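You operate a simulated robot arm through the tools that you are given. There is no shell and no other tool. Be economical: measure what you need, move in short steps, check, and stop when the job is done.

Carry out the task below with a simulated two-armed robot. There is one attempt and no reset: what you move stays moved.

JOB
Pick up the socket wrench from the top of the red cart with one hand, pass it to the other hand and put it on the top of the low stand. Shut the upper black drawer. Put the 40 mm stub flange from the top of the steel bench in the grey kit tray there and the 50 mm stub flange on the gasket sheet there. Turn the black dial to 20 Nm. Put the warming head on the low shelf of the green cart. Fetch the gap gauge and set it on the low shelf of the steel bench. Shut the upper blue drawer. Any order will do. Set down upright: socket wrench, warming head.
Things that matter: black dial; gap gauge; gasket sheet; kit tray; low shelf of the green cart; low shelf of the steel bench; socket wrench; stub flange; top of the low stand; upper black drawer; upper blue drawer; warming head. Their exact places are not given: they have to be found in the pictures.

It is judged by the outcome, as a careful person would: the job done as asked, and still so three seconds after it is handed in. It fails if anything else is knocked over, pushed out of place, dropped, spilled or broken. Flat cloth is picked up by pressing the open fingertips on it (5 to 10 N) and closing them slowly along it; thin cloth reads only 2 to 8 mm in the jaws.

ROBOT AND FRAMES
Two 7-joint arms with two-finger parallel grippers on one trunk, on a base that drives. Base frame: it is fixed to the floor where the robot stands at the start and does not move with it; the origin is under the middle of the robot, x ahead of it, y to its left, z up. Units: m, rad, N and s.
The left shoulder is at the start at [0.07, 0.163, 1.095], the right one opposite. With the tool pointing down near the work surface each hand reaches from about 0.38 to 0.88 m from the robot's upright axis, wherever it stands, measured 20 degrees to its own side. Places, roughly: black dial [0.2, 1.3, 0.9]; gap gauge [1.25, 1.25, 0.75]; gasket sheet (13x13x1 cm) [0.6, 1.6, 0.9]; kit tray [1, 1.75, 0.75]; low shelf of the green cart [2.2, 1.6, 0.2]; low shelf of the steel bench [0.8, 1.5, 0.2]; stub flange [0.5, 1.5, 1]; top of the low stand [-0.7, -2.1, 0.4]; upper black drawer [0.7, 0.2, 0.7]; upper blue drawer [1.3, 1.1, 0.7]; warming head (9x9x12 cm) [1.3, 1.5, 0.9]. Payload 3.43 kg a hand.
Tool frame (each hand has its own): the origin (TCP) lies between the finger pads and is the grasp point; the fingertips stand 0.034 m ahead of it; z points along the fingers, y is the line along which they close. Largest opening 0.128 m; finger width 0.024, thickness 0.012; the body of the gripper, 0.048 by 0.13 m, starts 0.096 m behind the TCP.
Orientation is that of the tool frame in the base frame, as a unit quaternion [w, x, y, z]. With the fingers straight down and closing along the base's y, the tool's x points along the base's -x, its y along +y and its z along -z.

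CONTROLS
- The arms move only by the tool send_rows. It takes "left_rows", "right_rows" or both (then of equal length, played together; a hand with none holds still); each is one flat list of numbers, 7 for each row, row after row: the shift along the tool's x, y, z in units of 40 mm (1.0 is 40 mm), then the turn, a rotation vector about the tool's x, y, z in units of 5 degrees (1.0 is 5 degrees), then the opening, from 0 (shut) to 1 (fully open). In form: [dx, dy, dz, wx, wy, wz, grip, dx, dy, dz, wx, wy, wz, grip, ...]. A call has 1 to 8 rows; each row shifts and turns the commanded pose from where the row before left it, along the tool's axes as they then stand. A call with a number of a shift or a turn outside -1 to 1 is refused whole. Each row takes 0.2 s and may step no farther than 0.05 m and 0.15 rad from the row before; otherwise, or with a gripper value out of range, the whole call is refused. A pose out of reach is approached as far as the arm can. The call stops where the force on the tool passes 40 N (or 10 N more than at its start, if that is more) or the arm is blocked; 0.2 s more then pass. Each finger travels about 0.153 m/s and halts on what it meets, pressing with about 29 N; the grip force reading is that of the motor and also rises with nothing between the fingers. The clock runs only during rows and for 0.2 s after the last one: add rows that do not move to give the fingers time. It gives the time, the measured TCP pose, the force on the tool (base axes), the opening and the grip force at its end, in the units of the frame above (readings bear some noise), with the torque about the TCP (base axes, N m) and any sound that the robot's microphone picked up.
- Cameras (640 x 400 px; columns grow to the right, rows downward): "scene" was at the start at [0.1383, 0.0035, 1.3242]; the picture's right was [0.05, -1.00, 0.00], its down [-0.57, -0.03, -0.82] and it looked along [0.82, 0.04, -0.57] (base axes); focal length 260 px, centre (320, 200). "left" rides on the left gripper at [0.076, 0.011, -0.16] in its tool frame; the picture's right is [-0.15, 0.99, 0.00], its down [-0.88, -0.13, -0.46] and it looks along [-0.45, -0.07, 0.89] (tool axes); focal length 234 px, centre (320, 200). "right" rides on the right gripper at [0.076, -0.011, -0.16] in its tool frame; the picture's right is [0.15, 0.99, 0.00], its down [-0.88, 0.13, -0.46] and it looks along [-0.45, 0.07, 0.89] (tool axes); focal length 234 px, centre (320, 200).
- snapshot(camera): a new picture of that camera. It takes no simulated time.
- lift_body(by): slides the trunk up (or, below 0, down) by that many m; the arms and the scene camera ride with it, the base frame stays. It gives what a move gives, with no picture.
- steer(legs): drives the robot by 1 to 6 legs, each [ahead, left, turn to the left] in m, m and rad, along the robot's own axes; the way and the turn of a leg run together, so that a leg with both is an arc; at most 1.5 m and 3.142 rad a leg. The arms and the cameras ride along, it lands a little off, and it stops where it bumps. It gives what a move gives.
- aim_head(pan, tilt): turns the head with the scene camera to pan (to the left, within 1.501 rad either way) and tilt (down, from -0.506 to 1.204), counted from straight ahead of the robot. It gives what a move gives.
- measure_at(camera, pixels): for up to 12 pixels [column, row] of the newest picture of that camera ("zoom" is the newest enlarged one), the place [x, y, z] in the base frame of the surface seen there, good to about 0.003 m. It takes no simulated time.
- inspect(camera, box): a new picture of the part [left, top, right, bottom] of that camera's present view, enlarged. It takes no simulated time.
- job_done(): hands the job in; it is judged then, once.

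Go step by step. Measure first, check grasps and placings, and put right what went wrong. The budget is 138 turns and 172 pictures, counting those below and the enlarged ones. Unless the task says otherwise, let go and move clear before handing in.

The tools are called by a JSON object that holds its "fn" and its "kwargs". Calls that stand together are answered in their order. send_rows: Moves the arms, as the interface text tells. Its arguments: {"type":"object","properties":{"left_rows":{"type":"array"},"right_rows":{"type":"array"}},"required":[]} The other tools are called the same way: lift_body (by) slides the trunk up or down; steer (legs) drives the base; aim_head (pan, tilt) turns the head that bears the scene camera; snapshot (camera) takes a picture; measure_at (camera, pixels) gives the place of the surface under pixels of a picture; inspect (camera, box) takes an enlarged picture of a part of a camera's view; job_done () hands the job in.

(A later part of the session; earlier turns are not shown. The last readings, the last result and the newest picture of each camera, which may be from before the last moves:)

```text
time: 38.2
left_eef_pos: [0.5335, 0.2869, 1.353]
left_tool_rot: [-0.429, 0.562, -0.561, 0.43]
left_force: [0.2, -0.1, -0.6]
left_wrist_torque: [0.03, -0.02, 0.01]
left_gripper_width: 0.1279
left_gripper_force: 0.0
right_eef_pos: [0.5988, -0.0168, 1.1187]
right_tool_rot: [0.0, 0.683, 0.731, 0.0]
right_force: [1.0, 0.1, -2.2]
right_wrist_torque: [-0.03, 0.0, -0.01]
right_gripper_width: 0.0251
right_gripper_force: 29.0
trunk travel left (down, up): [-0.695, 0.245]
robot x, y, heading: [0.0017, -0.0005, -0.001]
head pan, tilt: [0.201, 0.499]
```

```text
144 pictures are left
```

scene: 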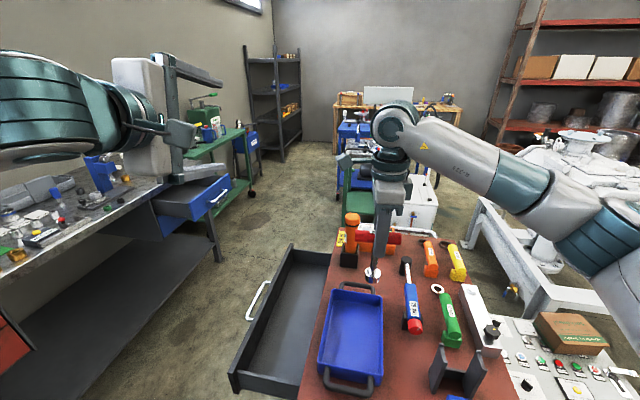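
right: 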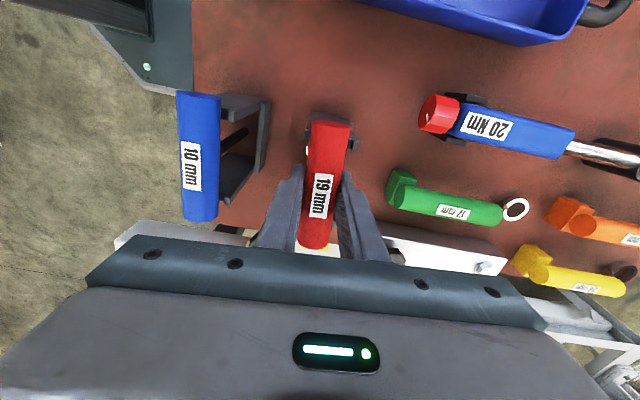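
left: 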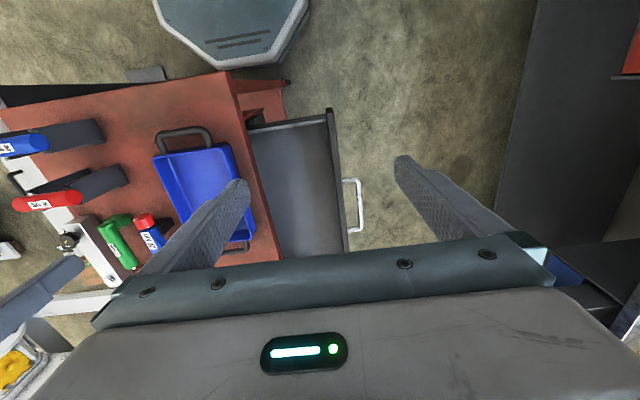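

The left hand points forward. I move the wrench farther ahead and up so the left arm has room, then bring the left hand to a standoff behind the +y end of the handle.

{"fn": "send_rows", "kwargs": {"right_rows": [0, 0.7, -0.62, 0, 0, 0, 0, 0, 0.9, -0.62, 0, 0, 0, 0, 0, 0.9, -0.62, 0, 0, 0, 0, 0, 0.75, -0.64, 0, 0, 0, 0, 0, 0, 0, 0, 0, 0, 0]}}

{"fn": "send_rows", "kwargs": {"left_rows": [0.84, 0.24, 0.32, 0, 0, 0, 0.55, 0.84, 0.24, 0.32, 0, 0, 0, 0.55, 0.84, 0.24, 0.32, 0, 0, 0, 0.55, 0.84, 0.24, 0.32, 0, 0, 0, 0.55, 0.84, 0.24, 0.32, 0, 0, 0, 0.55, 0.84, 0.24, 0.32, 0, 0, 0, 0.55, 0.84, 0.24, 0.32, 0, 0, 0, 0.55, 0.84, 0.24, 0.32, 0, 0, 0, 0.55]}}

{"fn": "snapshot", "kwargs": {"camera": "scene"}}

{"fn": "snapshot", "kwargs": {"camera": "left"}}

```text
time: 39.4
left_eef_pos: [0.5336, 0.2863, 1.3539]
left_tool_rot: [0.43, -0.561, 0.562, -0.429]
left_force: [-0.2, -0.2, -0.1]
left_wrist_torque: [0.01, -0.02, 0.03]
left_gripper_width: 0.1282
left_gripper_force: 0.2
right_eef_pos: [0.7271, -0.0086, 1.2167]
right_tool_rot: [0.0, 0.682, 0.731, 0.0]
right_force: [0.0, -0.2, -1.9]
right_wrist_torque: [-0.01, 0.0, 0.03]
right_gripper_width: 0.0253
right_gripper_force: 29.0
trunk travel left (down, up): [-0.695, 0.245]
robot x, y, heading: [-0.0003, 0.0002, -0.001]
head pan, tilt: [0.201, 0.499]
```

```text
time: 41.2
left_eef_pos: [0.6196, 0.0186, 1.2538]
left_tool_rot: [0.429, -0.56, 0.563, -0.43]
left_force: [0.5, -0.2, 0.4]
left_wrist_torque: [0.0, -0.01, 0.05]
left_gripper_width: 0.0707
left_gripper_force: 0.1
left hand out of reach, approached as far as the arm can: row 1, 8
right_eef_pos: [0.7278, -0.009, 1.2156]
right_tool_rot: [-0.001, 0.683, 0.73, 0.001]
right_force: [0.4, 0.4, -2.0]
right_wrist_torque: [-0.01, 0.03, 0.01]
right_gripper_width: 0.0254
right_gripper_force: 28.5
trunk travel left (down, up): [-0.695, 0.245]
robot x, y, heading: [0.0013, -0.0004, 0.007]
head pan, tilt: [0.201, 0.499]
```

```text
143 pictures are left
```

scene: 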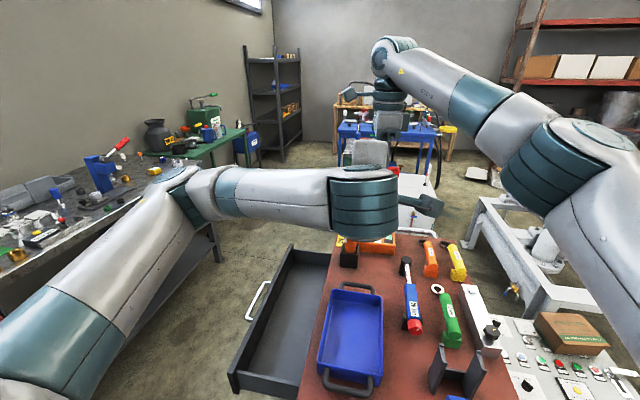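

```text
142 pictures are left
```

left: 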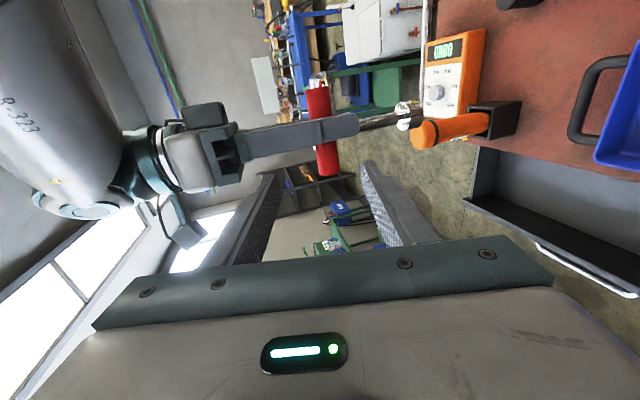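

The left camera clearly shows the handle end at (328,165) and the right hand's camera box at (180,220). I measure both before advancing.

{"fn": "measure_at", "kwargs": {"camera": "left", "pixels": [[328, 165], [330, 173], [312, 100], [180, 235], [205, 215], [190, 200], [185, 245], [360, 125], [340, 140], [402, 108]]}}

```text
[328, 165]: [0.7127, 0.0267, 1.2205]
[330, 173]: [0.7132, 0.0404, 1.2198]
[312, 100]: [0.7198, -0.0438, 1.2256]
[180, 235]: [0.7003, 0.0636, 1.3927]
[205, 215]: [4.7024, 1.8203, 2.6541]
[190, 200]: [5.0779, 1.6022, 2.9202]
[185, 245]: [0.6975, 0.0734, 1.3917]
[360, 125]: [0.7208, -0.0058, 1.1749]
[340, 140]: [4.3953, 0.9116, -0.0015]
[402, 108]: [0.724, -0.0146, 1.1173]
```

The box is at z 1.39, well above my path. Handle end is at y≈0.042; I advance the left hand so the fingers straddle y≈0.028.

{"fn": "send_rows", "kwargs": {"left_rows": [-0.23, 0.15, 0, 0, 0, 0, 0.55, 0, 0, 0.9, 0, 0, 0, 0.55, 0, 0, 0.9, 0, 0, 0, 0.55, 0, 0, 0, 0, 0, 0, 0.55]}}

{"fn": "snapshot", "kwargs": {"camera": "left"}}

```text
time: 42.2
left_eef_pos: [0.6866, 0.0284, 1.2297]
left_tool_rot: [-0.43, 0.562, -0.561, 0.43]
left_force: [0.1, 0.6, -1.3]
left_wrist_torque: [-0.01, 0.02, -0.02]
left_gripper_width: 0.0706
left_gripper_force: 0.0
right_eef_pos: [0.7264, -0.0074, 1.2162]
right_tool_rot: [0.001, 0.682, 0.731, 0.0]
right_force: [-0.6, -0.2, -1.4]
right_wrist_torque: [-0.01, 0.01, -0.01]
right_gripper_width: 0.0252
right_gripper_force: 29.2
trunk travel left (down, up): [-0.695, 0.245]
robot x, y, heading: [-0.0049, 0.0018, 0.001]
head pan, tilt: [0.201, 0.499]
```

```text
141 pictures are left
```

left: 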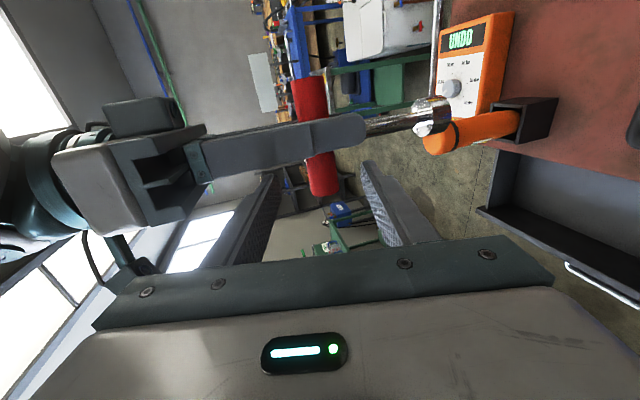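

Alignment looks good: the handle end (325,190) is centred between the fingers. I advance and close the left gripper.

{"fn": "send_rows", "kwargs": {"left_rows": [0, 0, 0.45, 0, 0, 0, 0.55, 0, 0, 0.45, 0, 0, 0, 0.55, 0, 0, 0, 0, 0, 0, 0.4, 0, 0, 0, 0, 0, 0, 0.25, 0, 0, 0, 0, 0, 0, 0.1, 0, 0, 0, 0, 0, 0, 0, 0, 0, 0, 0, 0, 0, 0]}}

{"fn": "snapshot", "kwargs": {"camera": "left"}}

```text
time: 43.8
left_eef_pos: [0.7215, 0.029, 1.2188]
left_tool_rot: [-0.431, 0.562, -0.561, 0.429]
left_force: [0.6, 0.9, -1.6]
left_wrist_torque: [-0.1, 0.04, 0.09]
left_gripper_width: 0.0251
left_gripper_force: 28.7
right_eef_pos: [0.7249, -0.0069, 1.2156]
right_tool_rot: [0.0, 0.682, 0.731, 0.0]
right_force: [-1.0, -1.3, 2.7]
right_wrist_torque: [0.28, -0.02, -0.07]
right_gripper_width: 0.0252
right_gripper_force: 29.3
trunk travel left (down, up): [-0.695, 0.245]
robot x, y, heading: [-0.0011, -0.0017, 0.0]
head pan, tilt: [0.201, 0.499]
```

```text
140 pictures are left
```

left: 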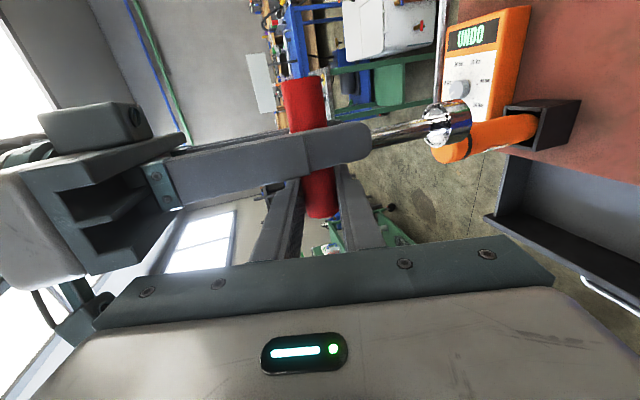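

Both hands hold the handle. I release the right, opening moderately, and raise it clear.

{"fn": "send_rows", "kwargs": {"right_rows": [0, 0, 0, 0, 0, 0, 0.3, 0, 0, 0, 0, 0, 0, 0.45, 0, 0, 0, 0, 0, 0, 0.45, 0, 0, -0.5, 0, 0, 0, 0.45, 0, 0, -0.8, 0, 0, 0, 0.45, 0, 0, -0.8, 0, 0, 0, 0.45, 0, 0, -0.8, 0, 0, 0, 0.45]}}

{"fn": "snapshot", "kwargs": {"camera": "left"}}

```text
time: 45.4
left_eef_pos: [0.7203, 0.0285, 1.2201]
left_tool_rot: [0.43, -0.561, 0.561, -0.429]
left_force: [0.0, -0.5, -0.6]
left_wrist_torque: [0.1, 0.01, 0.03]
left_gripper_width: 0.0253
left_gripper_force: 29.0
right_eef_pos: [0.7205, -0.0106, 1.3143]
right_tool_rot: [0.0, 0.683, 0.73, 0.001]
right_force: [-0.2, -0.9, 0.0]
right_wrist_torque: [0.0, 0.0, 0.0]
right_gripper_width: 0.0574
right_gripper_force: 0.0
right hand out of reach, approached as far as the arm can: row 7
trunk travel left (down, up): [-0.695, 0.245]
robot x, y, heading: [0.0007, -0.0015, -0.001]
head pan, tilt: [0.201, 0.499]
```

```text
139 pictures are left
```

left: 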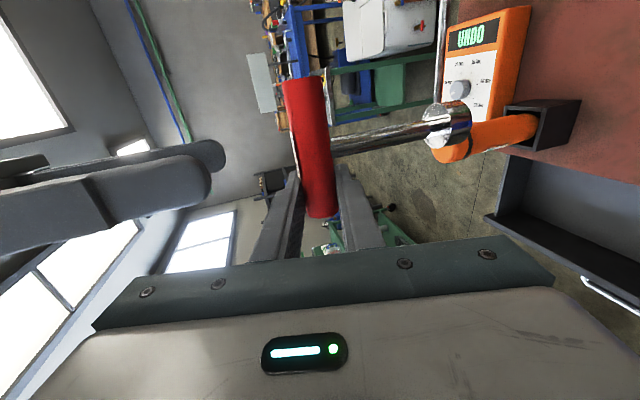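

The handover succeeded; the left hand holds the wrench. I move the right hand away to the side and draw the left back somewhat, then look toward the stand.

{"fn": "send_rows", "kwargs": {"right_rows": [-0.8, 0, 0, 0, 0, 0, 0.5, -0.8, 0, 0, 0, 0, 0, 0.5, -0.8, -0.6, 0, 0, 0, 0, 0.5, -0.8, -0.8, 0, 0, 0, 0, 0.5, -0.8, -0.8, 0, 0, 0, 0, 0.5, -0.8, -0.8, 0, 0, 0, 0, 0.5, -0.5, -0.8, 0, 0, 0, 0, 0.5, 0, -0.8, 0, 0, 0, 0, 0.5], "left_rows": [0, 0, 0, 0, 0, 0, 0, 0, 0, 0, 0, 0, 0, 0, 0, 0, 0, 0, 0, 0, 0, -0.5, 0, 0, 0, 0, 0, 0, -0.8, 0, -0.4, 0, 0, 0, 0, -0.8, 0, -0.4, 0, 0, 0, 0, -0.5, 0, -0.4, 0, 0, 0, 0, 0, 0, 0, 0, 0, 0, 0]}}

{"fn": "aim_head", "kwargs": {"pan": -1.5, "tilt": 0.5}}

{"fn": "snapshot", "kwargs": {"camera": "scene"}}

```text
time: 47.2
left_eef_pos: [0.6755, 0.1306, 1.2347]
left_tool_rot: [-0.431, 0.561, -0.56, 0.431]
left_force: [0.2, -0.6, -1.5]
left_wrist_torque: [0.09, 0.0, -0.01]
left_gripper_width: 0.025
left_gripper_force: 28.7
right_eef_pos: [0.5544, -0.2372, 1.3166]
right_tool_rot: [0.0, 0.683, 0.731, 0.0]
right_force: [-0.5, -0.3, 0.2]
right_wrist_torque: [-0.01, 0.04, 0.0]
right_gripper_width: 0.0643
right_gripper_force: 0.1
trunk travel left (down, up): [-0.695, 0.245]
robot x, y, heading: [-0.0005, -0.0034, 0.001]
head pan, tilt: [0.201, 0.499]
```

```text
time: 48.9
left_eef_pos: [0.6766, 0.13, 1.233]
left_tool_rot: [0.43, -0.561, 0.562, -0.43]
left_force: [0.5, 0.5, -3.0]
left_wrist_torque: [0.05, -0.01, 0.0]
left_gripper_width: 0.0255
left_gripper_force: 28.8
right_eef_pos: [0.5575, -0.2379, 1.3157]
right_tool_rot: [0.0, 0.683, 0.73, 0.001]
right_force: [0.2, 0.1, 0.1]
right_wrist_torque: [0.02, -0.02, -0.01]
right_gripper_width: 0.0638
right_gripper_force: 0.1
trunk travel left (down, up): [-0.695, 0.245]
robot x, y, heading: [0.0029, 0.0004, 0.001]
head pan, tilt: [-1.499, 0.499]
```

```text
138 pictures are left
```

scene: 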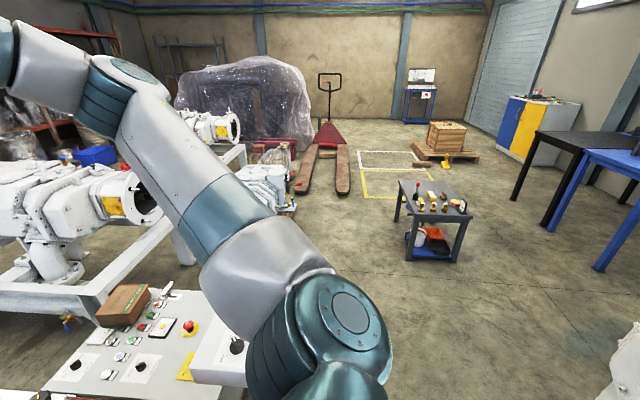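

The low stand is at (435,205), with open floor between. I zoom and measure its corners and neighbours.

{"fn": "inspect", "kwargs": {"camera": "scene", "box": [385, 165, 485, 265]}}

{"fn": "measure_at", "kwargs": {"camera": "scene", "pixels": [[403, 183], [447, 183], [470, 212], [414, 212], [270, 215], [230, 360], [610, 158], [600, 275], [405, 260], [435, 195]]}}

{"fn": "measure_at", "kwargs": {"camera": "zoom", "pixels": [[125, 85], [390, 105], [230, 90], [310, 110], [450, 150], [540, 190], [160, 190], [190, 130]]}}

```text
4.00 times, centred on (435, 215) of scene
```

zoom: 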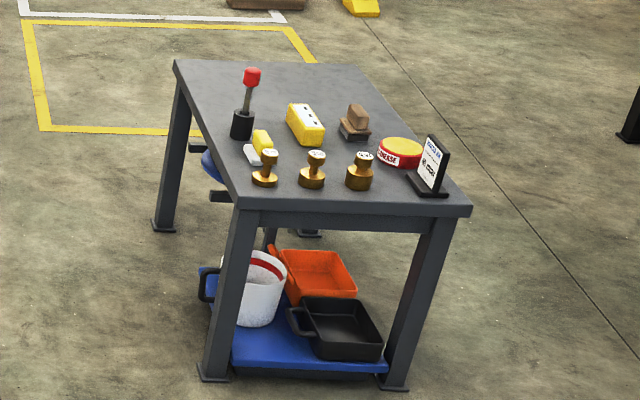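

```text
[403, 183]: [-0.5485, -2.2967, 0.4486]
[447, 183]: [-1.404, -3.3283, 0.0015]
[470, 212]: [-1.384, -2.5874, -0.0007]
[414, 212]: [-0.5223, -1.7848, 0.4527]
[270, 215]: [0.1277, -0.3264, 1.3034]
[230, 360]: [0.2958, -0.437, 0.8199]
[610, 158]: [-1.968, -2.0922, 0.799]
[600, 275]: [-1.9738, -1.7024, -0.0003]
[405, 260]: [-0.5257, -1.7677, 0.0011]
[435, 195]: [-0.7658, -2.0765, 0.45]
```

```text
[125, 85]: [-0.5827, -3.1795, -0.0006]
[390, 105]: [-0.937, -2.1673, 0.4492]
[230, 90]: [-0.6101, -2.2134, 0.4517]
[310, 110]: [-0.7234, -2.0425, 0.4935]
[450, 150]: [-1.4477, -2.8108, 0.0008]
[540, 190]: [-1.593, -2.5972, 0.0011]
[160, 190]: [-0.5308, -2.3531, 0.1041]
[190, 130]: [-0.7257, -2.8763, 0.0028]
```

Stand top is z=0.45, x∈[-0.96,-0.53], y∈[-2.33,-1.78]; free space around (-0.62,-2.21). I check the floor behind me at (625,360) and near path pixels.

{"fn": "measure_at", "kwargs": {"camera": "scene", "pixels": [[625, 350], [600, 390], [343, 196], [300, 192], [290, 215], [420, 390], [500, 350], [185, 330], [60, 390], [178, 250]]}}

{"fn": "aim_head", "kwargs": {"pan": -1.5, "tilt": 1.15}}

{"fn": "snapshot", "kwargs": {"camera": "scene"}}

```text
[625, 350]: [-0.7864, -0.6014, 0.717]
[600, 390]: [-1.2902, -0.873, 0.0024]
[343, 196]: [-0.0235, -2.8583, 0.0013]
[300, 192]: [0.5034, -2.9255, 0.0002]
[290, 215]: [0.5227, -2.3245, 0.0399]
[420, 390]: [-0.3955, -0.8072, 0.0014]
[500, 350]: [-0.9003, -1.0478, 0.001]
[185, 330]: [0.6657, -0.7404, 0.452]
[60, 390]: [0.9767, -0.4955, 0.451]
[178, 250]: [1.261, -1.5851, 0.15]
```

```text
time: 50.0
left_eef_pos: [0.677, 0.1305, 1.2343]
left_tool_rot: [-0.43, 0.562, -0.561, 0.43]
left_force: [-0.4, -0.3, -2.0]
left_wrist_torque: [0.07, 0.01, -0.01]
left_gripper_width: 0.0251
left_gripper_force: 28.5
right_eef_pos: [0.5564, -0.2378, 1.3156]
right_tool_rot: [0.0, 0.683, 0.73, 0.001]
right_force: [0.0, -0.4, -0.7]
right_wrist_torque: [0.0, 0.02, 0.02]
right_gripper_width: 0.0638
right_gripper_force: 0.1
trunk travel left (down, up): [-0.695, 0.245]
robot x, y, heading: [0.0001, -0.0002, -0.001]
head pan, tilt: [-1.499, 1.15]
```

```text
136 pictures are left
```

scene: 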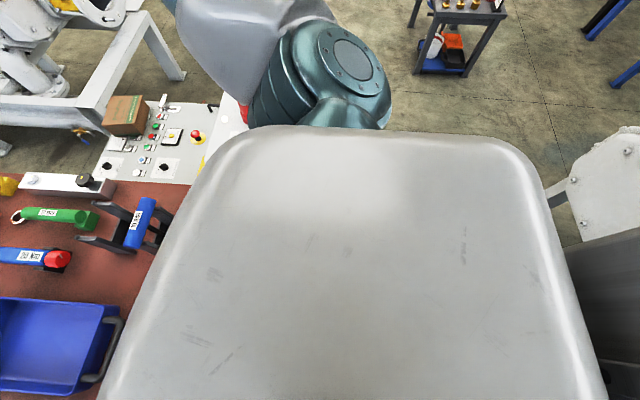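

A white frame stands behind at x<-0.75, so I back up only a little, turn right and drive along -y.

{"fn": "steer", "kwargs": {"legs": [[-0.1, 0, 0], [0, 0, -1.571], [1.2, 0, 0]]}}

{"fn": "aim_head", "kwargs": {"pan": 0.0, "tilt": 0.6}}

{"fn": "snapshot", "kwargs": {"camera": "scene"}}

```text
time: 53.4
left_eef_pos: [0.4826, -0.3505, 1.2371]
left_tool_rot: [0.245, -0.305, 0.731, -0.559]
left_force: [0.4, -1.0, -2.4]
left_wrist_torque: [0.01, -0.02, 0.05]
left_gripper_width: 0.0251
left_gripper_force: 29.2
right_eef_pos: [0.1247, -0.529, 1.326]
right_tool_rot: [0.008, 0.911, 0.413, 0.003]
right_force: [0.7, -1.1, -0.7]
right_wrist_torque: [0.14, -0.05, 0.02]
right_gripper_width: 0.0639
right_gripper_force: 0.0
trunk travel left (down, up): [-0.695, 0.245]
robot x, y, heading: [-0.0862, 0.0207, -0.795]
head pan, tilt: [-1.499, 1.15]
stopped in leg 2: the robot was blocked; the commanded pose is now the measured one
```

```text
time: 55.0
left_eef_pos: [0.4812, -0.3486, 1.2385]
left_tool_rot: [0.24, -0.305, 0.729, -0.564]
left_force: [0.1, 0.7, -2.1]
left_wrist_torque: [0.06, -0.01, 0.02]
left_gripper_width: 0.0253
left_gripper_force: 28.5
right_eef_pos: [0.1258, -0.5217, 1.3283]
right_tool_rot: [0.011, 0.911, 0.412, 0.001]
right_force: [-0.1, 0.5, 0.5]
right_wrist_torque: [-0.02, 0.06, 0.01]
right_gripper_width: 0.0639
right_gripper_force: 0.1
trunk travel left (down, up): [-0.695, 0.245]
robot x, y, heading: [-0.0882, 0.0164, -0.791]
head pan, tilt: [0.0, 0.6]
```

```text
135 pictures are left
```

scene: 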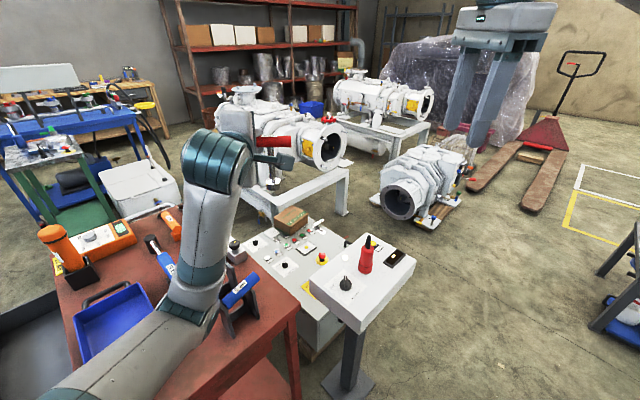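

Rotation was blocked at -0.79 rad. I look to the right/back to find what it touched.

{"fn": "aim_head", "kwargs": {"pan": -1.5, "tilt": 0.7}}

{"fn": "snapshot", "kwargs": {"camera": "scene"}}

{"fn": "aim_head", "kwargs": {"pan": 1.5, "tilt": 0.7}}

{"fn": "snapshot", "kwargs": {"camera": "scene"}}

```text
time: 56.6
left_eef_pos: [0.4824, -0.35, 1.2386]
left_tool_rot: [0.24, -0.305, 0.73, -0.563]
left_force: [-0.6, 0.8, -3.3]
left_wrist_torque: [0.05, -0.03, 0.0]
left_gripper_width: 0.0252
left_gripper_force: 29.3
right_eef_pos: [0.1262, -0.5227, 1.3286]
right_tool_rot: [0.011, 0.911, 0.413, 0.0]
right_force: [-0.1, 0.2, 1.4]
right_wrist_torque: [0.01, 0.02, -0.01]
right_gripper_width: 0.0639
right_gripper_force: 0.1
trunk travel left (down, up): [-0.695, 0.245]
robot x, y, heading: [-0.0874, 0.0174, -0.794]
head pan, tilt: [-1.499, 0.7]
```

```text
134 pictures are left
```

scene: 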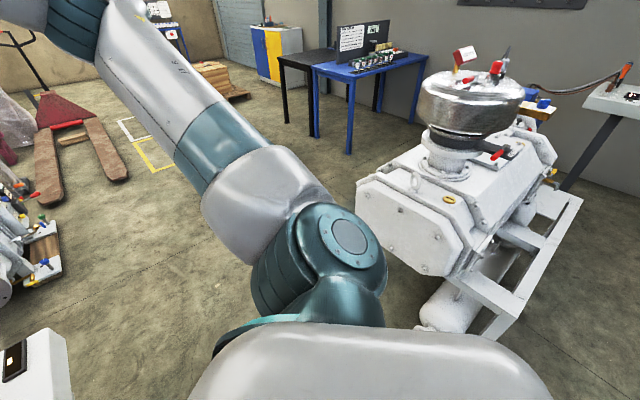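

```text
time: 59.2
left_eef_pos: [0.4821, -0.3496, 1.2374]
left_tool_rot: [0.24, -0.305, 0.729, -0.563]
left_force: [-0.4, -0.5, -2.1]
left_wrist_torque: [0.07, -0.04, -0.03]
left_gripper_width: 0.0254
left_gripper_force: 28.9
right_eef_pos: [0.1259, -0.5226, 1.3296]
right_tool_rot: [0.011, 0.911, 0.413, -0.001]
right_force: [-0.1, -0.8, -0.7]
right_wrist_torque: [-0.02, 0.0, 0.04]
right_gripper_width: 0.0639
right_gripper_force: 0.1
trunk travel left (down, up): [-0.695, 0.245]
robot x, y, heading: [-0.0859, 0.0192, -0.795]
head pan, tilt: [1.499, 0.7]
```

```text
133 pictures are left
```

scene: 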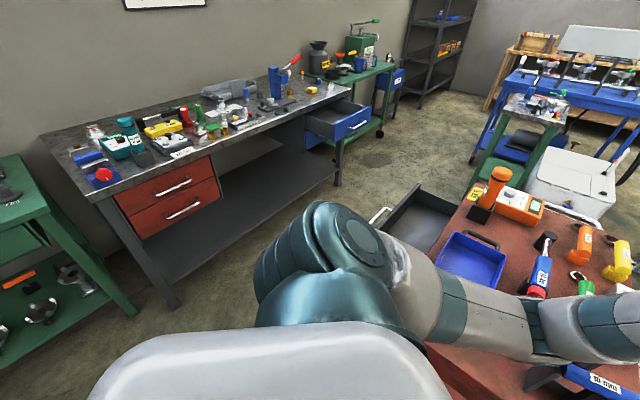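

The left forearm passes near the blue T-key; I zoom there to check for contact.

{"fn": "aim_head", "kwargs": {"pan": 0.4, "tilt": 0.9}}

{"fn": "snapshot", "kwargs": {"camera": "scene"}}

{"fn": "snapshot", "kwargs": {"camera": "right"}}

{"fn": "snapshot", "kwargs": {"camera": "left"}}

```text
time: 60.5
left_eef_pos: [0.4827, -0.3488, 1.2397]
left_tool_rot: [0.241, -0.306, 0.729, -0.563]
left_force: [0.3, -1.2, -1.8]
left_wrist_torque: [0.06, -0.06, 0.01]
left_gripper_width: 0.0252
left_gripper_force: 29.0
right_eef_pos: [0.125, -0.524, 1.3285]
right_tool_rot: [0.011, 0.911, 0.412, 0.001]
right_force: [-0.3, -0.3, -0.2]
right_wrist_torque: [-0.01, 0.01, -0.01]
right_gripper_width: 0.0641
right_gripper_force: 0.0
trunk travel left (down, up): [-0.695, 0.245]
robot x, y, heading: [-0.0886, 0.0164, -0.795]
head pan, tilt: [0.4, 0.901]
```

```text
132 pictures are left
```

scene: 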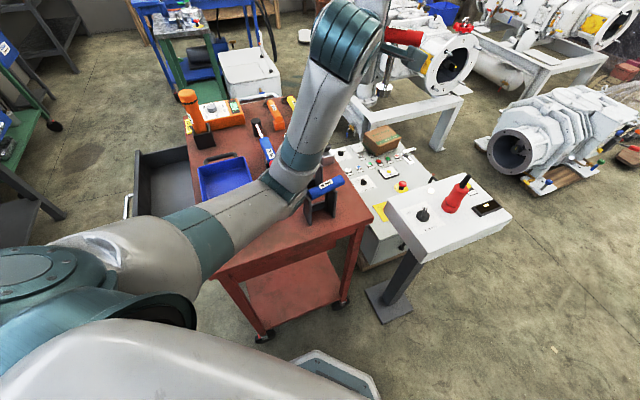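

```text
131 pictures are left
```

right: 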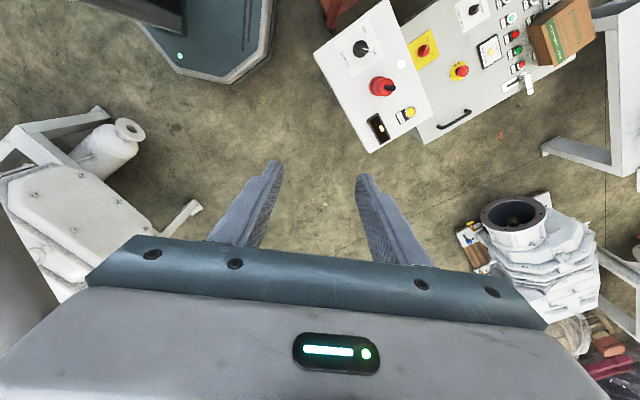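

```text
130 pictures are left
```

left: 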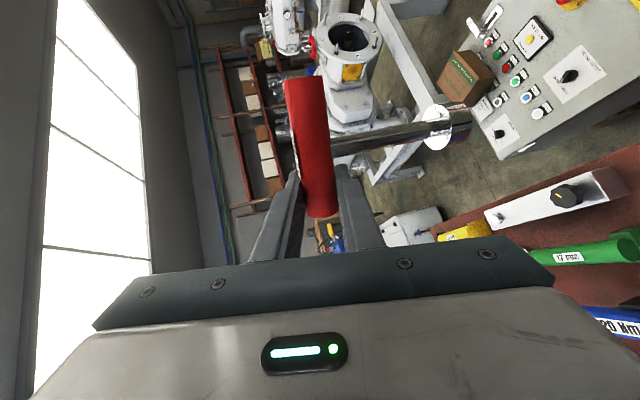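

The left elbow joint near (290,180) seems right by the blue key. I measure both.

{"fn": "measure_at", "kwargs": {"camera": "scene", "pixels": [[285, 185], [300, 190], [290, 200], [325, 188], [312, 194], [341, 180], [308, 215], [240, 240], [275, 190]]}}

{"fn": "inspect", "kwargs": {"camera": "scene", "box": [240, 140, 380, 240]}}

```text
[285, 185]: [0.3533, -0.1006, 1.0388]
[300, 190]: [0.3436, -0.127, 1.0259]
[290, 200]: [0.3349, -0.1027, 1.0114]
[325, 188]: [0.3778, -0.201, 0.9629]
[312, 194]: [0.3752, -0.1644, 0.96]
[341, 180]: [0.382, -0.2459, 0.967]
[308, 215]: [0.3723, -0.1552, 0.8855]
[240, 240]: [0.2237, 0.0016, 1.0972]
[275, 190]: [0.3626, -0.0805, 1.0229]
```

```text
4.00 times, centred on (310, 190) of scene
```

zoom: 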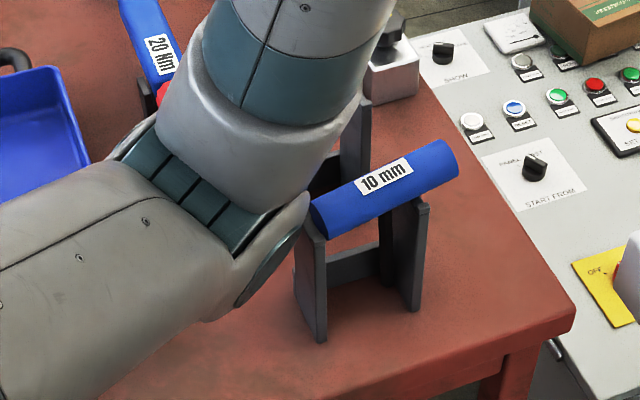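

The elbow has touched the blue key's end (maybe nudging it about a centimetre). I raise the trunk straight up to clear it and check the key.

{"fn": "lift_body", "kwargs": {"by": 0.22}}

{"fn": "snapshot", "kwargs": {"camera": "scene"}}

{"fn": "measure_at", "kwargs": {"camera": "scene", "pixels": [[325, 240], [310, 250]]}}

```text
time: 62.8
left_eef_pos: [0.4855, -0.3728, 1.4488]
left_tool_rot: [0.235, -0.302, 0.737, -0.557]
left_force: [0.4, 0.4, -2.2]
left_wrist_torque: [0.04, -0.03, -0.02]
left_gripper_width: 0.025
left_gripper_force: 29.3
right_eef_pos: [0.1318, -0.5448, 1.538]
right_tool_rot: [0.003, 0.912, 0.41, 0.001]
right_force: [0.2, 0.2, -0.4]
right_wrist_torque: [0.0, 0.0, 0.01]
right_gripper_width: 0.0639
right_gripper_force: 0.0
trunk travel left (down, up): [-0.915, 0.025]
robot x, y, heading: [-0.0857, 0.0175, -0.795]
head pan, tilt: [0.4, 0.901]
```

```text
128 pictures are left
```

scene: 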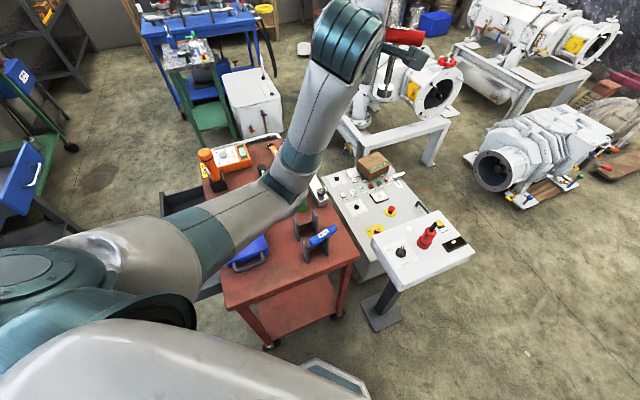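

```text
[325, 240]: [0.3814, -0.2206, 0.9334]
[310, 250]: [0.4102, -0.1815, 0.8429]
```

{"fn": "inspect", "kwargs": {"camera": "scene", "box": [280, 190, 360, 270]}}

{"fn": "measure_at", "kwargs": {"camera": "zoom", "pixels": [[260, 405], [385, 300], [320, 350], [255, 380], [240, 440], [360, 400], [280, 400], [310, 415]]}}

```text
5.00 times, centred on (320, 230) of scene
```

zoom: 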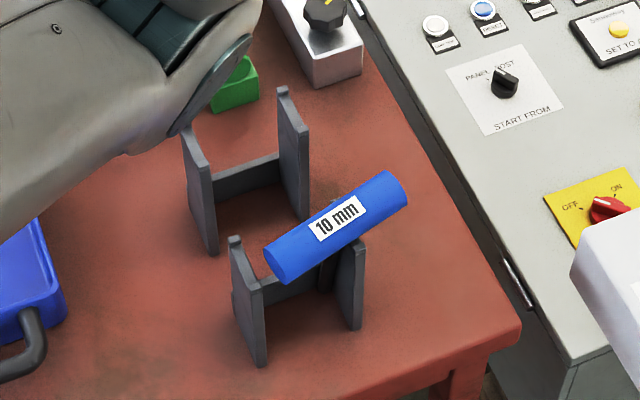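

```text
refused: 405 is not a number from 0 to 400
```

The blue key has been displaced: its left end has slipped off the left fork plate. I must put it back. I measure its pose.

{"fn": "measure_at", "kwargs": {"camera": "zoom", "pixels": [[272, 262], [290, 245], [385, 185], [400, 192], [335, 218], [237, 240], [258, 280], [340, 245], [360, 245], [330, 285], [195, 130], [280, 92]]}}

```text
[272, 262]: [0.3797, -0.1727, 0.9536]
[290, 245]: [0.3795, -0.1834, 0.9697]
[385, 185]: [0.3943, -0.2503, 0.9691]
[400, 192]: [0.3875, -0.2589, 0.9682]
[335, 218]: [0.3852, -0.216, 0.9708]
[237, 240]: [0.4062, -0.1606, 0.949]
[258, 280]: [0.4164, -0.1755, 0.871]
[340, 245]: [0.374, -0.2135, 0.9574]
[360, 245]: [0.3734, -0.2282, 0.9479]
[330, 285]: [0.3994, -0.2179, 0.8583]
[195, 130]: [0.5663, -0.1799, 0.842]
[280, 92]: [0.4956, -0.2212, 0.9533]
```

I rotate back to face the cart with the trunk high, then look.

{"fn": "steer", "kwargs": {"legs": [[0, 0, 0.795]]}}

{"fn": "aim_head", "kwargs": {"pan": -0.3, "tilt": 0.9}}

{"fn": "snapshot", "kwargs": {"camera": "scene"}}

{"fn": "snapshot", "kwargs": {"camera": "right"}}

```text
time: 65.3
left_eef_pos: [0.5919, 0.1529, 1.448]
left_tool_rot: [-0.434, 0.564, -0.562, 0.422]
left_force: [0.1, -0.3, -2.9]
left_wrist_torque: [0.04, -0.01, 0.02]
left_gripper_width: 0.0252
left_gripper_force: 28.9
right_eef_pos: [0.4667, -0.2207, 1.5381]
right_tool_rot: [0.002, 0.682, 0.731, 0.002]
right_force: [-0.3, -0.2, 0.0]
right_wrist_torque: [-0.02, -0.01, 0.01]
right_gripper_width: 0.064
right_gripper_force: 0.1
trunk travel left (down, up): [-0.915, 0.025]
robot x, y, heading: [-0.0857, 0.0174, -0.001]
head pan, tilt: [0.4, 0.901]
```

```text
time: 66.4
left_eef_pos: [0.5923, 0.1524, 1.4479]
left_tool_rot: [-0.433, 0.564, -0.562, 0.422]
left_force: [-1.1, -0.6, -2.1]
left_wrist_torque: [0.06, 0.01, 0.03]
left_gripper_width: 0.0252
left_gripper_force: 29.0
right_eef_pos: [0.468, -0.2202, 1.5379]
right_tool_rot: [0.002, 0.682, 0.731, 0.002]
right_force: [0.2, 0.0, 0.4]
right_wrist_torque: [0.02, 0.0, 0.02]
right_gripper_width: 0.0639
right_gripper_force: 0.0
trunk travel left (down, up): [-0.915, 0.025]
robot x, y, heading: [-0.0875, 0.0153, -0.004]
head pan, tilt: [-0.3, 0.901]
```

```text
126 pictures are left
```

scene: 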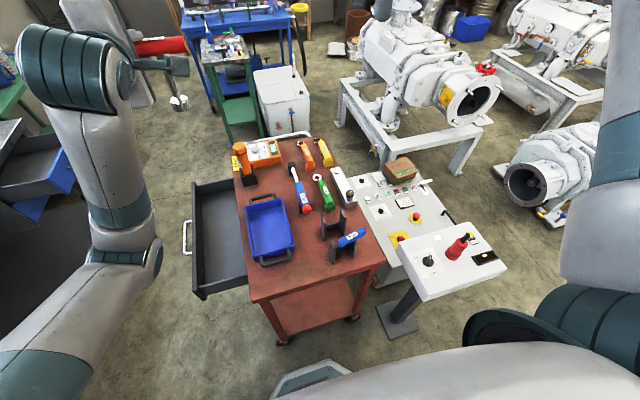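

```text
125 pictures are left
```

right: 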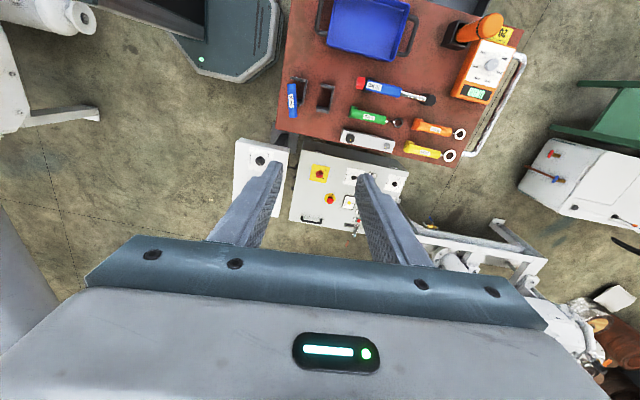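

I zoom on the displaced key from both cameras.

{"fn": "inspect", "kwargs": {"camera": "right", "box": [270, 65, 350, 125]}}

{"fn": "measure_at", "kwargs": {"camera": "zoom", "pixels": [[178, 160], [180, 200], [185, 250], [215, 130], [280, 125], [215, 290], [435, 150]]}}

{"fn": "inspect", "kwargs": {"camera": "scene", "box": [310, 190, 390, 270]}}

{"fn": "measure_at", "kwargs": {"camera": "zoom", "pixels": [[140, 260], [300, 195], [210, 225], [120, 275], [280, 260], [155, 340], [130, 220]]}}

```text
6.67 times, centred on (310, 95) of right
```

zoom: 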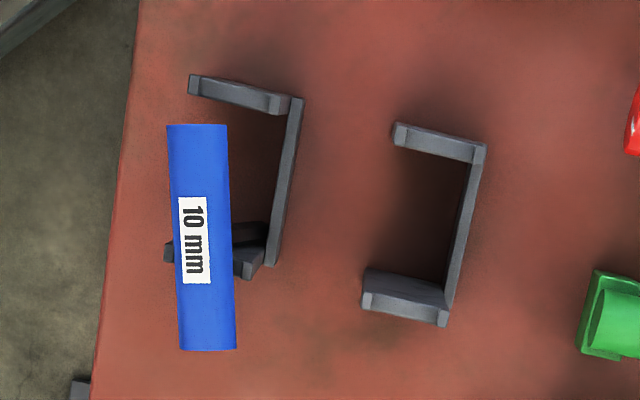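

```text
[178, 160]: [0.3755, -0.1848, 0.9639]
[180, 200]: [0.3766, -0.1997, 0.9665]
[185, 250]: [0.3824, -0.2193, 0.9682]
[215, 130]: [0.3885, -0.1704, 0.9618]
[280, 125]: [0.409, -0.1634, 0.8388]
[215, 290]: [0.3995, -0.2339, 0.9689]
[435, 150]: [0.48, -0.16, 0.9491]
```

```text
5.00 times, centred on (350, 230) of scene
```

zoom: 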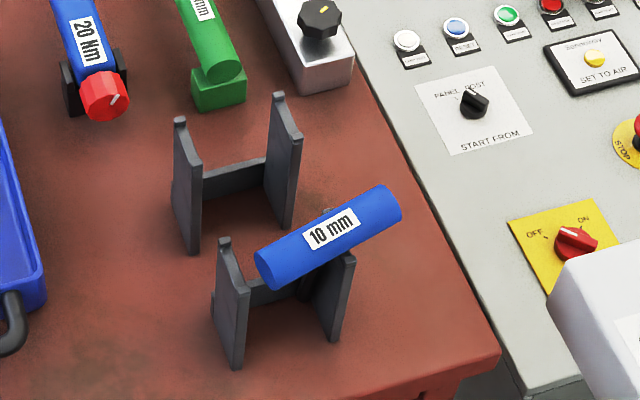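

```text
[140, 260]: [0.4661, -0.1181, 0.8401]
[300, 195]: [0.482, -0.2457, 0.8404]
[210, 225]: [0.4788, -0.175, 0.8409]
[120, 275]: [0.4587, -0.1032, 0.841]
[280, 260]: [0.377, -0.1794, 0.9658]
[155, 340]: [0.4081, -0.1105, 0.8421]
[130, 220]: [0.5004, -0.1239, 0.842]
```

The key must go +y about 27 mm back into its fork. I bring the right hand down above it (to about z 1.12) with a 60 mm opening.

{"fn": "send_rows", "kwargs": {"right_rows": [0.235, -0.68, 0.5, 0, 0, 0, 0.45, 0.235, -0.68, 0.5, 0, 0, 0, 0.45, 0, -0.68, 0.7, 0, 0, 0, 0.45, 0, 0, 1, 0, 0, 0, 0.45, 0, 0, 1, 0, 0, 0, 0.45, 0, 0, 1, 0, 0, 0, 0.45, 0, 0, 1, 0, 0, 0, 0.45, 0, 0, 1, 0, 0, 0, 0.45]}}

{"fn": "send_rows", "kwargs": {"right_rows": [0, 0, 1, 0, 0, 0, 0.45, 0, 0, 1, 0, 0, 0, 0.45, 0, 0, 1, 0, 0, 0, 0.45, 0, 0, 0, 0, 0, 0, 0.45]}}

{"fn": "snapshot", "kwargs": {"camera": "right"}}

```text
time: 68.2
left_eef_pos: [0.5932, 0.1526, 1.4475]
left_tool_rot: [-0.434, 0.563, -0.562, 0.422]
left_force: [1.1, -0.4, -1.6]
left_wrist_torque: [0.05, 0.0, 0.05]
left_gripper_width: 0.0253
left_gripper_force: 28.5
right_eef_pos: [0.3848, -0.2055, 1.2692]
right_tool_rot: [0.002, 0.682, 0.731, 0.002]
right_force: [1.0, 0.1, -0.8]
right_wrist_torque: [0.03, 0.05, -0.01]
right_gripper_width: 0.0575
right_gripper_force: 0.1
trunk travel left (down, up): [-0.915, 0.025]
robot x, y, heading: [-0.086, 0.0136, -0.004]
head pan, tilt: [-0.3, 0.901]
```

```text
time: 69.2
left_eef_pos: [0.5922, 0.1526, 1.4485]
left_tool_rot: [-0.434, 0.564, -0.562, 0.422]
left_force: [0.2, 0.8, -1.9]
left_wrist_torque: [0.06, 0.0, 0.01]
left_gripper_width: 0.0251
left_gripper_force: 28.5
right_eef_pos: [0.385, -0.2039, 1.15]
right_tool_rot: [0.002, 0.681, 0.732, 0.002]
right_force: [-0.6, -0.3, 0.2]
right_wrist_torque: [-0.03, -0.03, 0.01]
right_gripper_width: 0.0577
right_gripper_force: 0.0
trunk travel left (down, up): [-0.915, 0.025]
robot x, y, heading: [-0.085, 0.0148, -0.002]
head pan, tilt: [-0.3, 0.901]
```

```text
122 pictures are left
```

right: 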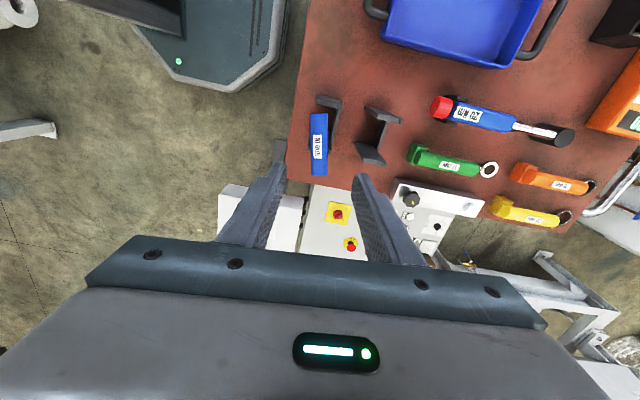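

The hand is above the key. I descend to about 1.02, then check.

{"fn": "send_rows", "kwargs": {"right_rows": [0, 0, 1, 0, 0, 0, 0.45, 0, 0, 1, 0, 0, 0, 0.45, 0, 0, 1, 0, 0, 0, 0.45, 0, 0, 0, 0, 0, 0, 0.45]}}

{"fn": "inspect", "kwargs": {"camera": "right", "box": [220, 80, 420, 260]}}

{"fn": "measure_at", "kwargs": {"camera": "zoom", "pixels": [[320, 110], [315, 160], [305, 210], [300, 250], [270, 160], [355, 160]]}}

```text
time: 70.2
left_eef_pos: [0.5919, 0.1533, 1.4475]
left_tool_rot: [-0.433, 0.564, -0.562, 0.423]
left_force: [0.2, -0.1, -1.9]
left_wrist_torque: [0.05, 0.02, 0.04]
left_gripper_width: 0.025
left_gripper_force: 29.3
right_eef_pos: [0.3865, -0.205, 1.0282]
right_tool_rot: [0.002, 0.682, 0.731, 0.002]
right_force: [-0.2, 0.1, 0.0]
right_wrist_torque: [0.0, 0.0, 0.0]
right_gripper_width: 0.0577
right_gripper_force: 0.0
trunk travel left (down, up): [-0.915, 0.025]
robot x, y, heading: [-0.0876, 0.0168, 0.001]
head pan, tilt: [-0.3, 0.901]
```

```text
2.22 times, centred on (320, 170) of right
```

zoom: 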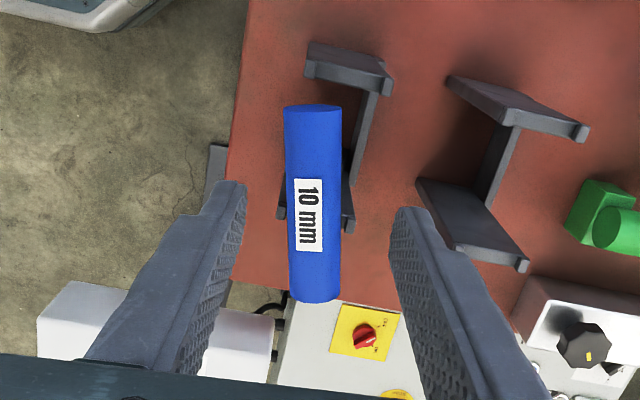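

```text
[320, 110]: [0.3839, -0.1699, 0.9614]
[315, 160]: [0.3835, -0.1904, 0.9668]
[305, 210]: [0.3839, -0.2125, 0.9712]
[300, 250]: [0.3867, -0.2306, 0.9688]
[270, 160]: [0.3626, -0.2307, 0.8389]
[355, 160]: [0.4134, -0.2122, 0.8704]
```

Good alignment. I descend, grip, lift 3 cm, shift +y 27 mm, and look.

{"fn": "send_rows", "kwargs": {"right_rows": [0, -0.03, 0.7, 0, 0, 0, 0.45, 0, 0, 0.7, 0, 0, 0, 0.45, 0, 0, 0, 0, 0, 0, 0.25, 0, 0, 0, 0, 0, 0, 0.1, 0, 0, 0, 0, 0, 0, 0, 0, 0, 0, 0, 0, 0, 0]}}

{"fn": "send_rows", "kwargs": {"right_rows": [0, 0, -0.4, 0, 0, 0, 0, 0, 0, -0.4, 0, 0, 0, 0, 0.34, 0, 0, 0, 0, 0, 0, 0.34, 0, 0, 0, 0, 0, 0, 0, 0, 0, 0, 0, 0, 0]}}

{"fn": "snapshot", "kwargs": {"camera": "right"}}

{"fn": "inspect", "kwargs": {"camera": "scene", "box": [290, 180, 410, 280]}}

```text
time: 71.6
left_eef_pos: [0.5931, 0.153, 1.4484]
left_tool_rot: [-0.433, 0.564, -0.562, 0.422]
left_force: [0.5, 0.1, -1.8]
left_wrist_torque: [0.06, 0.04, -0.06]
left_gripper_width: 0.0255
left_gripper_force: 28.5
right_eef_pos: [0.3853, -0.2064, 0.9706]
right_tool_rot: [0.002, 0.682, 0.731, 0.002]
right_force: [0.5, 0.9, -0.4]
right_wrist_torque: [0.01, -0.01, 0.0]
right_gripper_width: 0.0247
right_gripper_force: 29.1
trunk travel left (down, up): [-0.915, 0.025]
robot x, y, heading: [-0.0864, 0.0188, 0.001]
head pan, tilt: [-0.3, 0.901]
```

```text
time: 72.8
left_eef_pos: [0.5919, 0.1537, 1.4481]
left_tool_rot: [-0.434, 0.564, -0.562, 0.421]
left_force: [1.0, 0.7, -2.6]
left_wrist_torque: [0.08, -0.02, 0.02]
left_gripper_width: 0.0253
left_gripper_force: 28.9
right_eef_pos: [0.3837, -0.1809, 1.0042]
right_tool_rot: [0.002, 0.682, 0.731, 0.002]
right_force: [0.6, 1.2, -0.6]
right_wrist_torque: [0.05, 0.01, 0.02]
right_gripper_width: 0.0248
right_gripper_force: 29.1
trunk travel left (down, up): [-0.915, 0.025]
robot x, y, heading: [-0.0874, 0.0164, -0.005]
head pan, tilt: [-0.3, 0.901]
```

```text
120 pictures are left
```

right: 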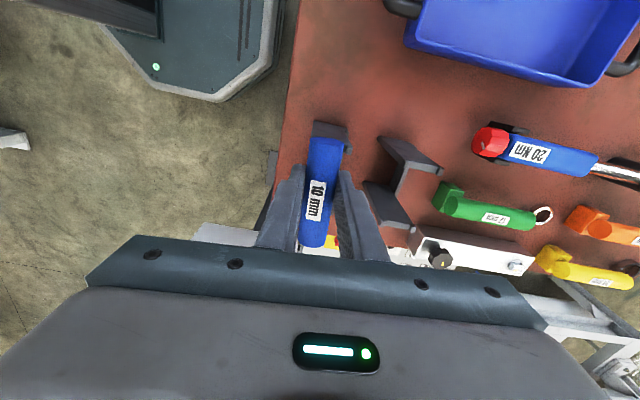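

```text
4.00 times, centred on (350, 230) of scene
```

zoom: 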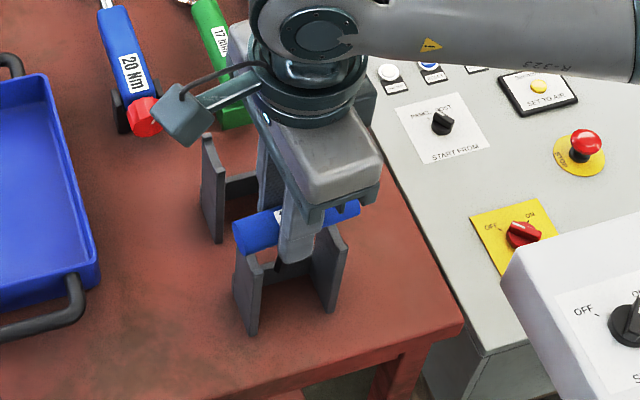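

The key's handle now spans both plates. I lower it into the fork and release.

{"fn": "send_rows", "kwargs": {"right_rows": [0, 0, 0.4, 0, 0, 0, 0, 0, 0, 0.3, 0, 0, 0, 0, 0, 0, 0.12, 0, 0, 0, 0, 0, 0, 0, 0, 0, 0, 0]}}

{"fn": "inspect", "kwargs": {"camera": "scene", "box": [290, 180, 410, 280]}}

```text
time: 73.8
left_eef_pos: [0.5924, 0.1538, 1.4468]
left_tool_rot: [-0.434, 0.564, -0.562, 0.422]
left_force: [0.2, -0.1, -2.3]
left_wrist_torque: [0.1, -0.03, -0.03]
left_gripper_width: 0.0249
left_gripper_force: 28.8
right_eef_pos: [0.3857, -0.1805, 0.9721]
right_tool_rot: [0.002, 0.682, 0.732, 0.003]
right_force: [0.0, 0.0, -1.4]
right_wrist_torque: [0.01, 0.02, -0.04]
right_gripper_width: 0.025
right_gripper_force: 29.6
trunk travel left (down, up): [-0.915, 0.025]
robot x, y, heading: [-0.0871, 0.0157, 0.001]
head pan, tilt: [-0.3, 0.901]
```

```text
4.00 times, centred on (350, 230) of scene
```

zoom: 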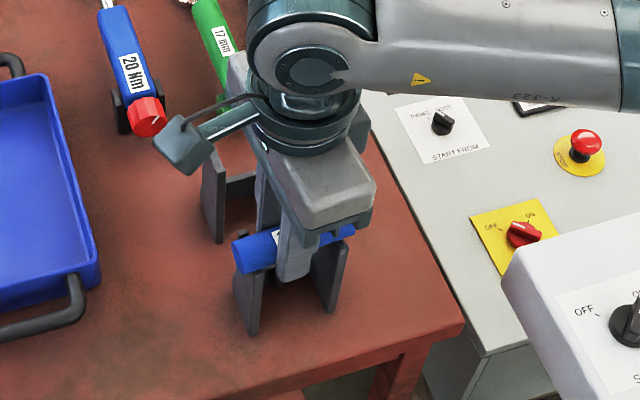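

Not yet resting (force shows its weight). I lower in small steps.

{"fn": "send_rows", "kwargs": {"right_rows": [0, 0, 0.08, 0, 0, 0, 0, 0, 0, 0.08, 0, 0, 0, 0, 0, 0, 0, 0, 0, 0, 0]}}

{"fn": "inspect", "kwargs": {"camera": "right", "box": [230, 90, 430, 260]}}

```text
time: 74.6
left_eef_pos: [0.5897, 0.1529, 1.4491]
left_tool_rot: [-0.435, 0.563, -0.561, 0.423]
left_force: [0.1, -0.4, -1.6]
left_wrist_torque: [0.06, 0.02, -0.03]
left_gripper_width: 0.025
left_gripper_force: 28.2
right_eef_pos: [0.3848, -0.1805, 0.9715]
right_tool_rot: [0.004, 0.682, 0.731, 0.006]
right_force: [-6.0, -2.4, 15.9]
right_wrist_torque: [0.1, 0.22, 0.07]
right_gripper_width: 0.0251
right_gripper_force: 28.6
trunk travel left (down, up): [-0.915, 0.025]
robot x, y, heading: [-0.0884, 0.0157, -0.004]
head pan, tilt: [-0.3, 0.901]
stopped in row 3 (right hand): the force on the tool passed its limit (the readings are from after the stop); the commanded pose is now the measured one
```

```text
2.35 times, centred on (330, 175) of right
```

zoom: 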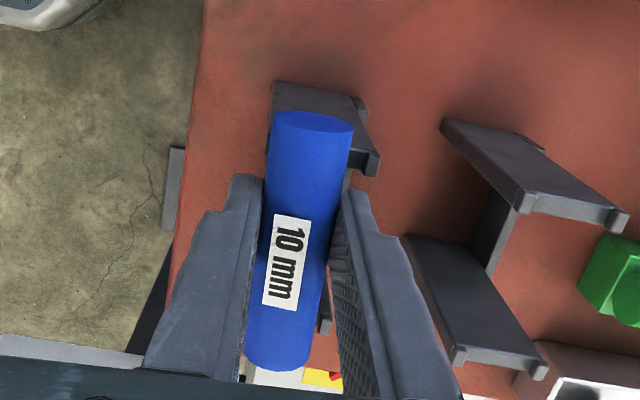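

Contact at 0.9715 with a -x push. I measure plate horns relative to the handle to find the misalignment.

{"fn": "measure_at", "kwargs": {"camera": "zoom", "pixels": [[312, 120], [275, 145], [345, 145], [355, 105], [280, 90], [372, 168], [325, 325], [315, 100], [300, 190]]}}

{"fn": "inspect", "kwargs": {"camera": "scene", "box": [320, 210, 380, 270]}}

```text
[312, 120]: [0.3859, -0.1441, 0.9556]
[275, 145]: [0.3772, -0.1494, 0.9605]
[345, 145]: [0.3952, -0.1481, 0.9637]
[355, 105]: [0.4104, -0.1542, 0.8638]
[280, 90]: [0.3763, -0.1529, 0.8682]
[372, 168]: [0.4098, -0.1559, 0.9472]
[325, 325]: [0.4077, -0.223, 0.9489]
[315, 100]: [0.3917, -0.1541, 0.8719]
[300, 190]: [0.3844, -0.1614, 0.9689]
```

```text
6.67 times, centred on (350, 240) of scene
```

zoom: 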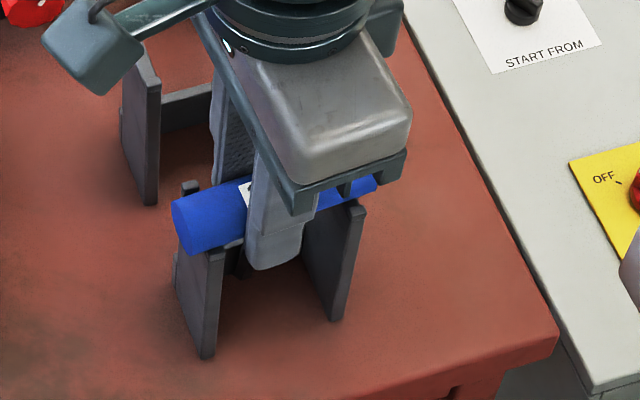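

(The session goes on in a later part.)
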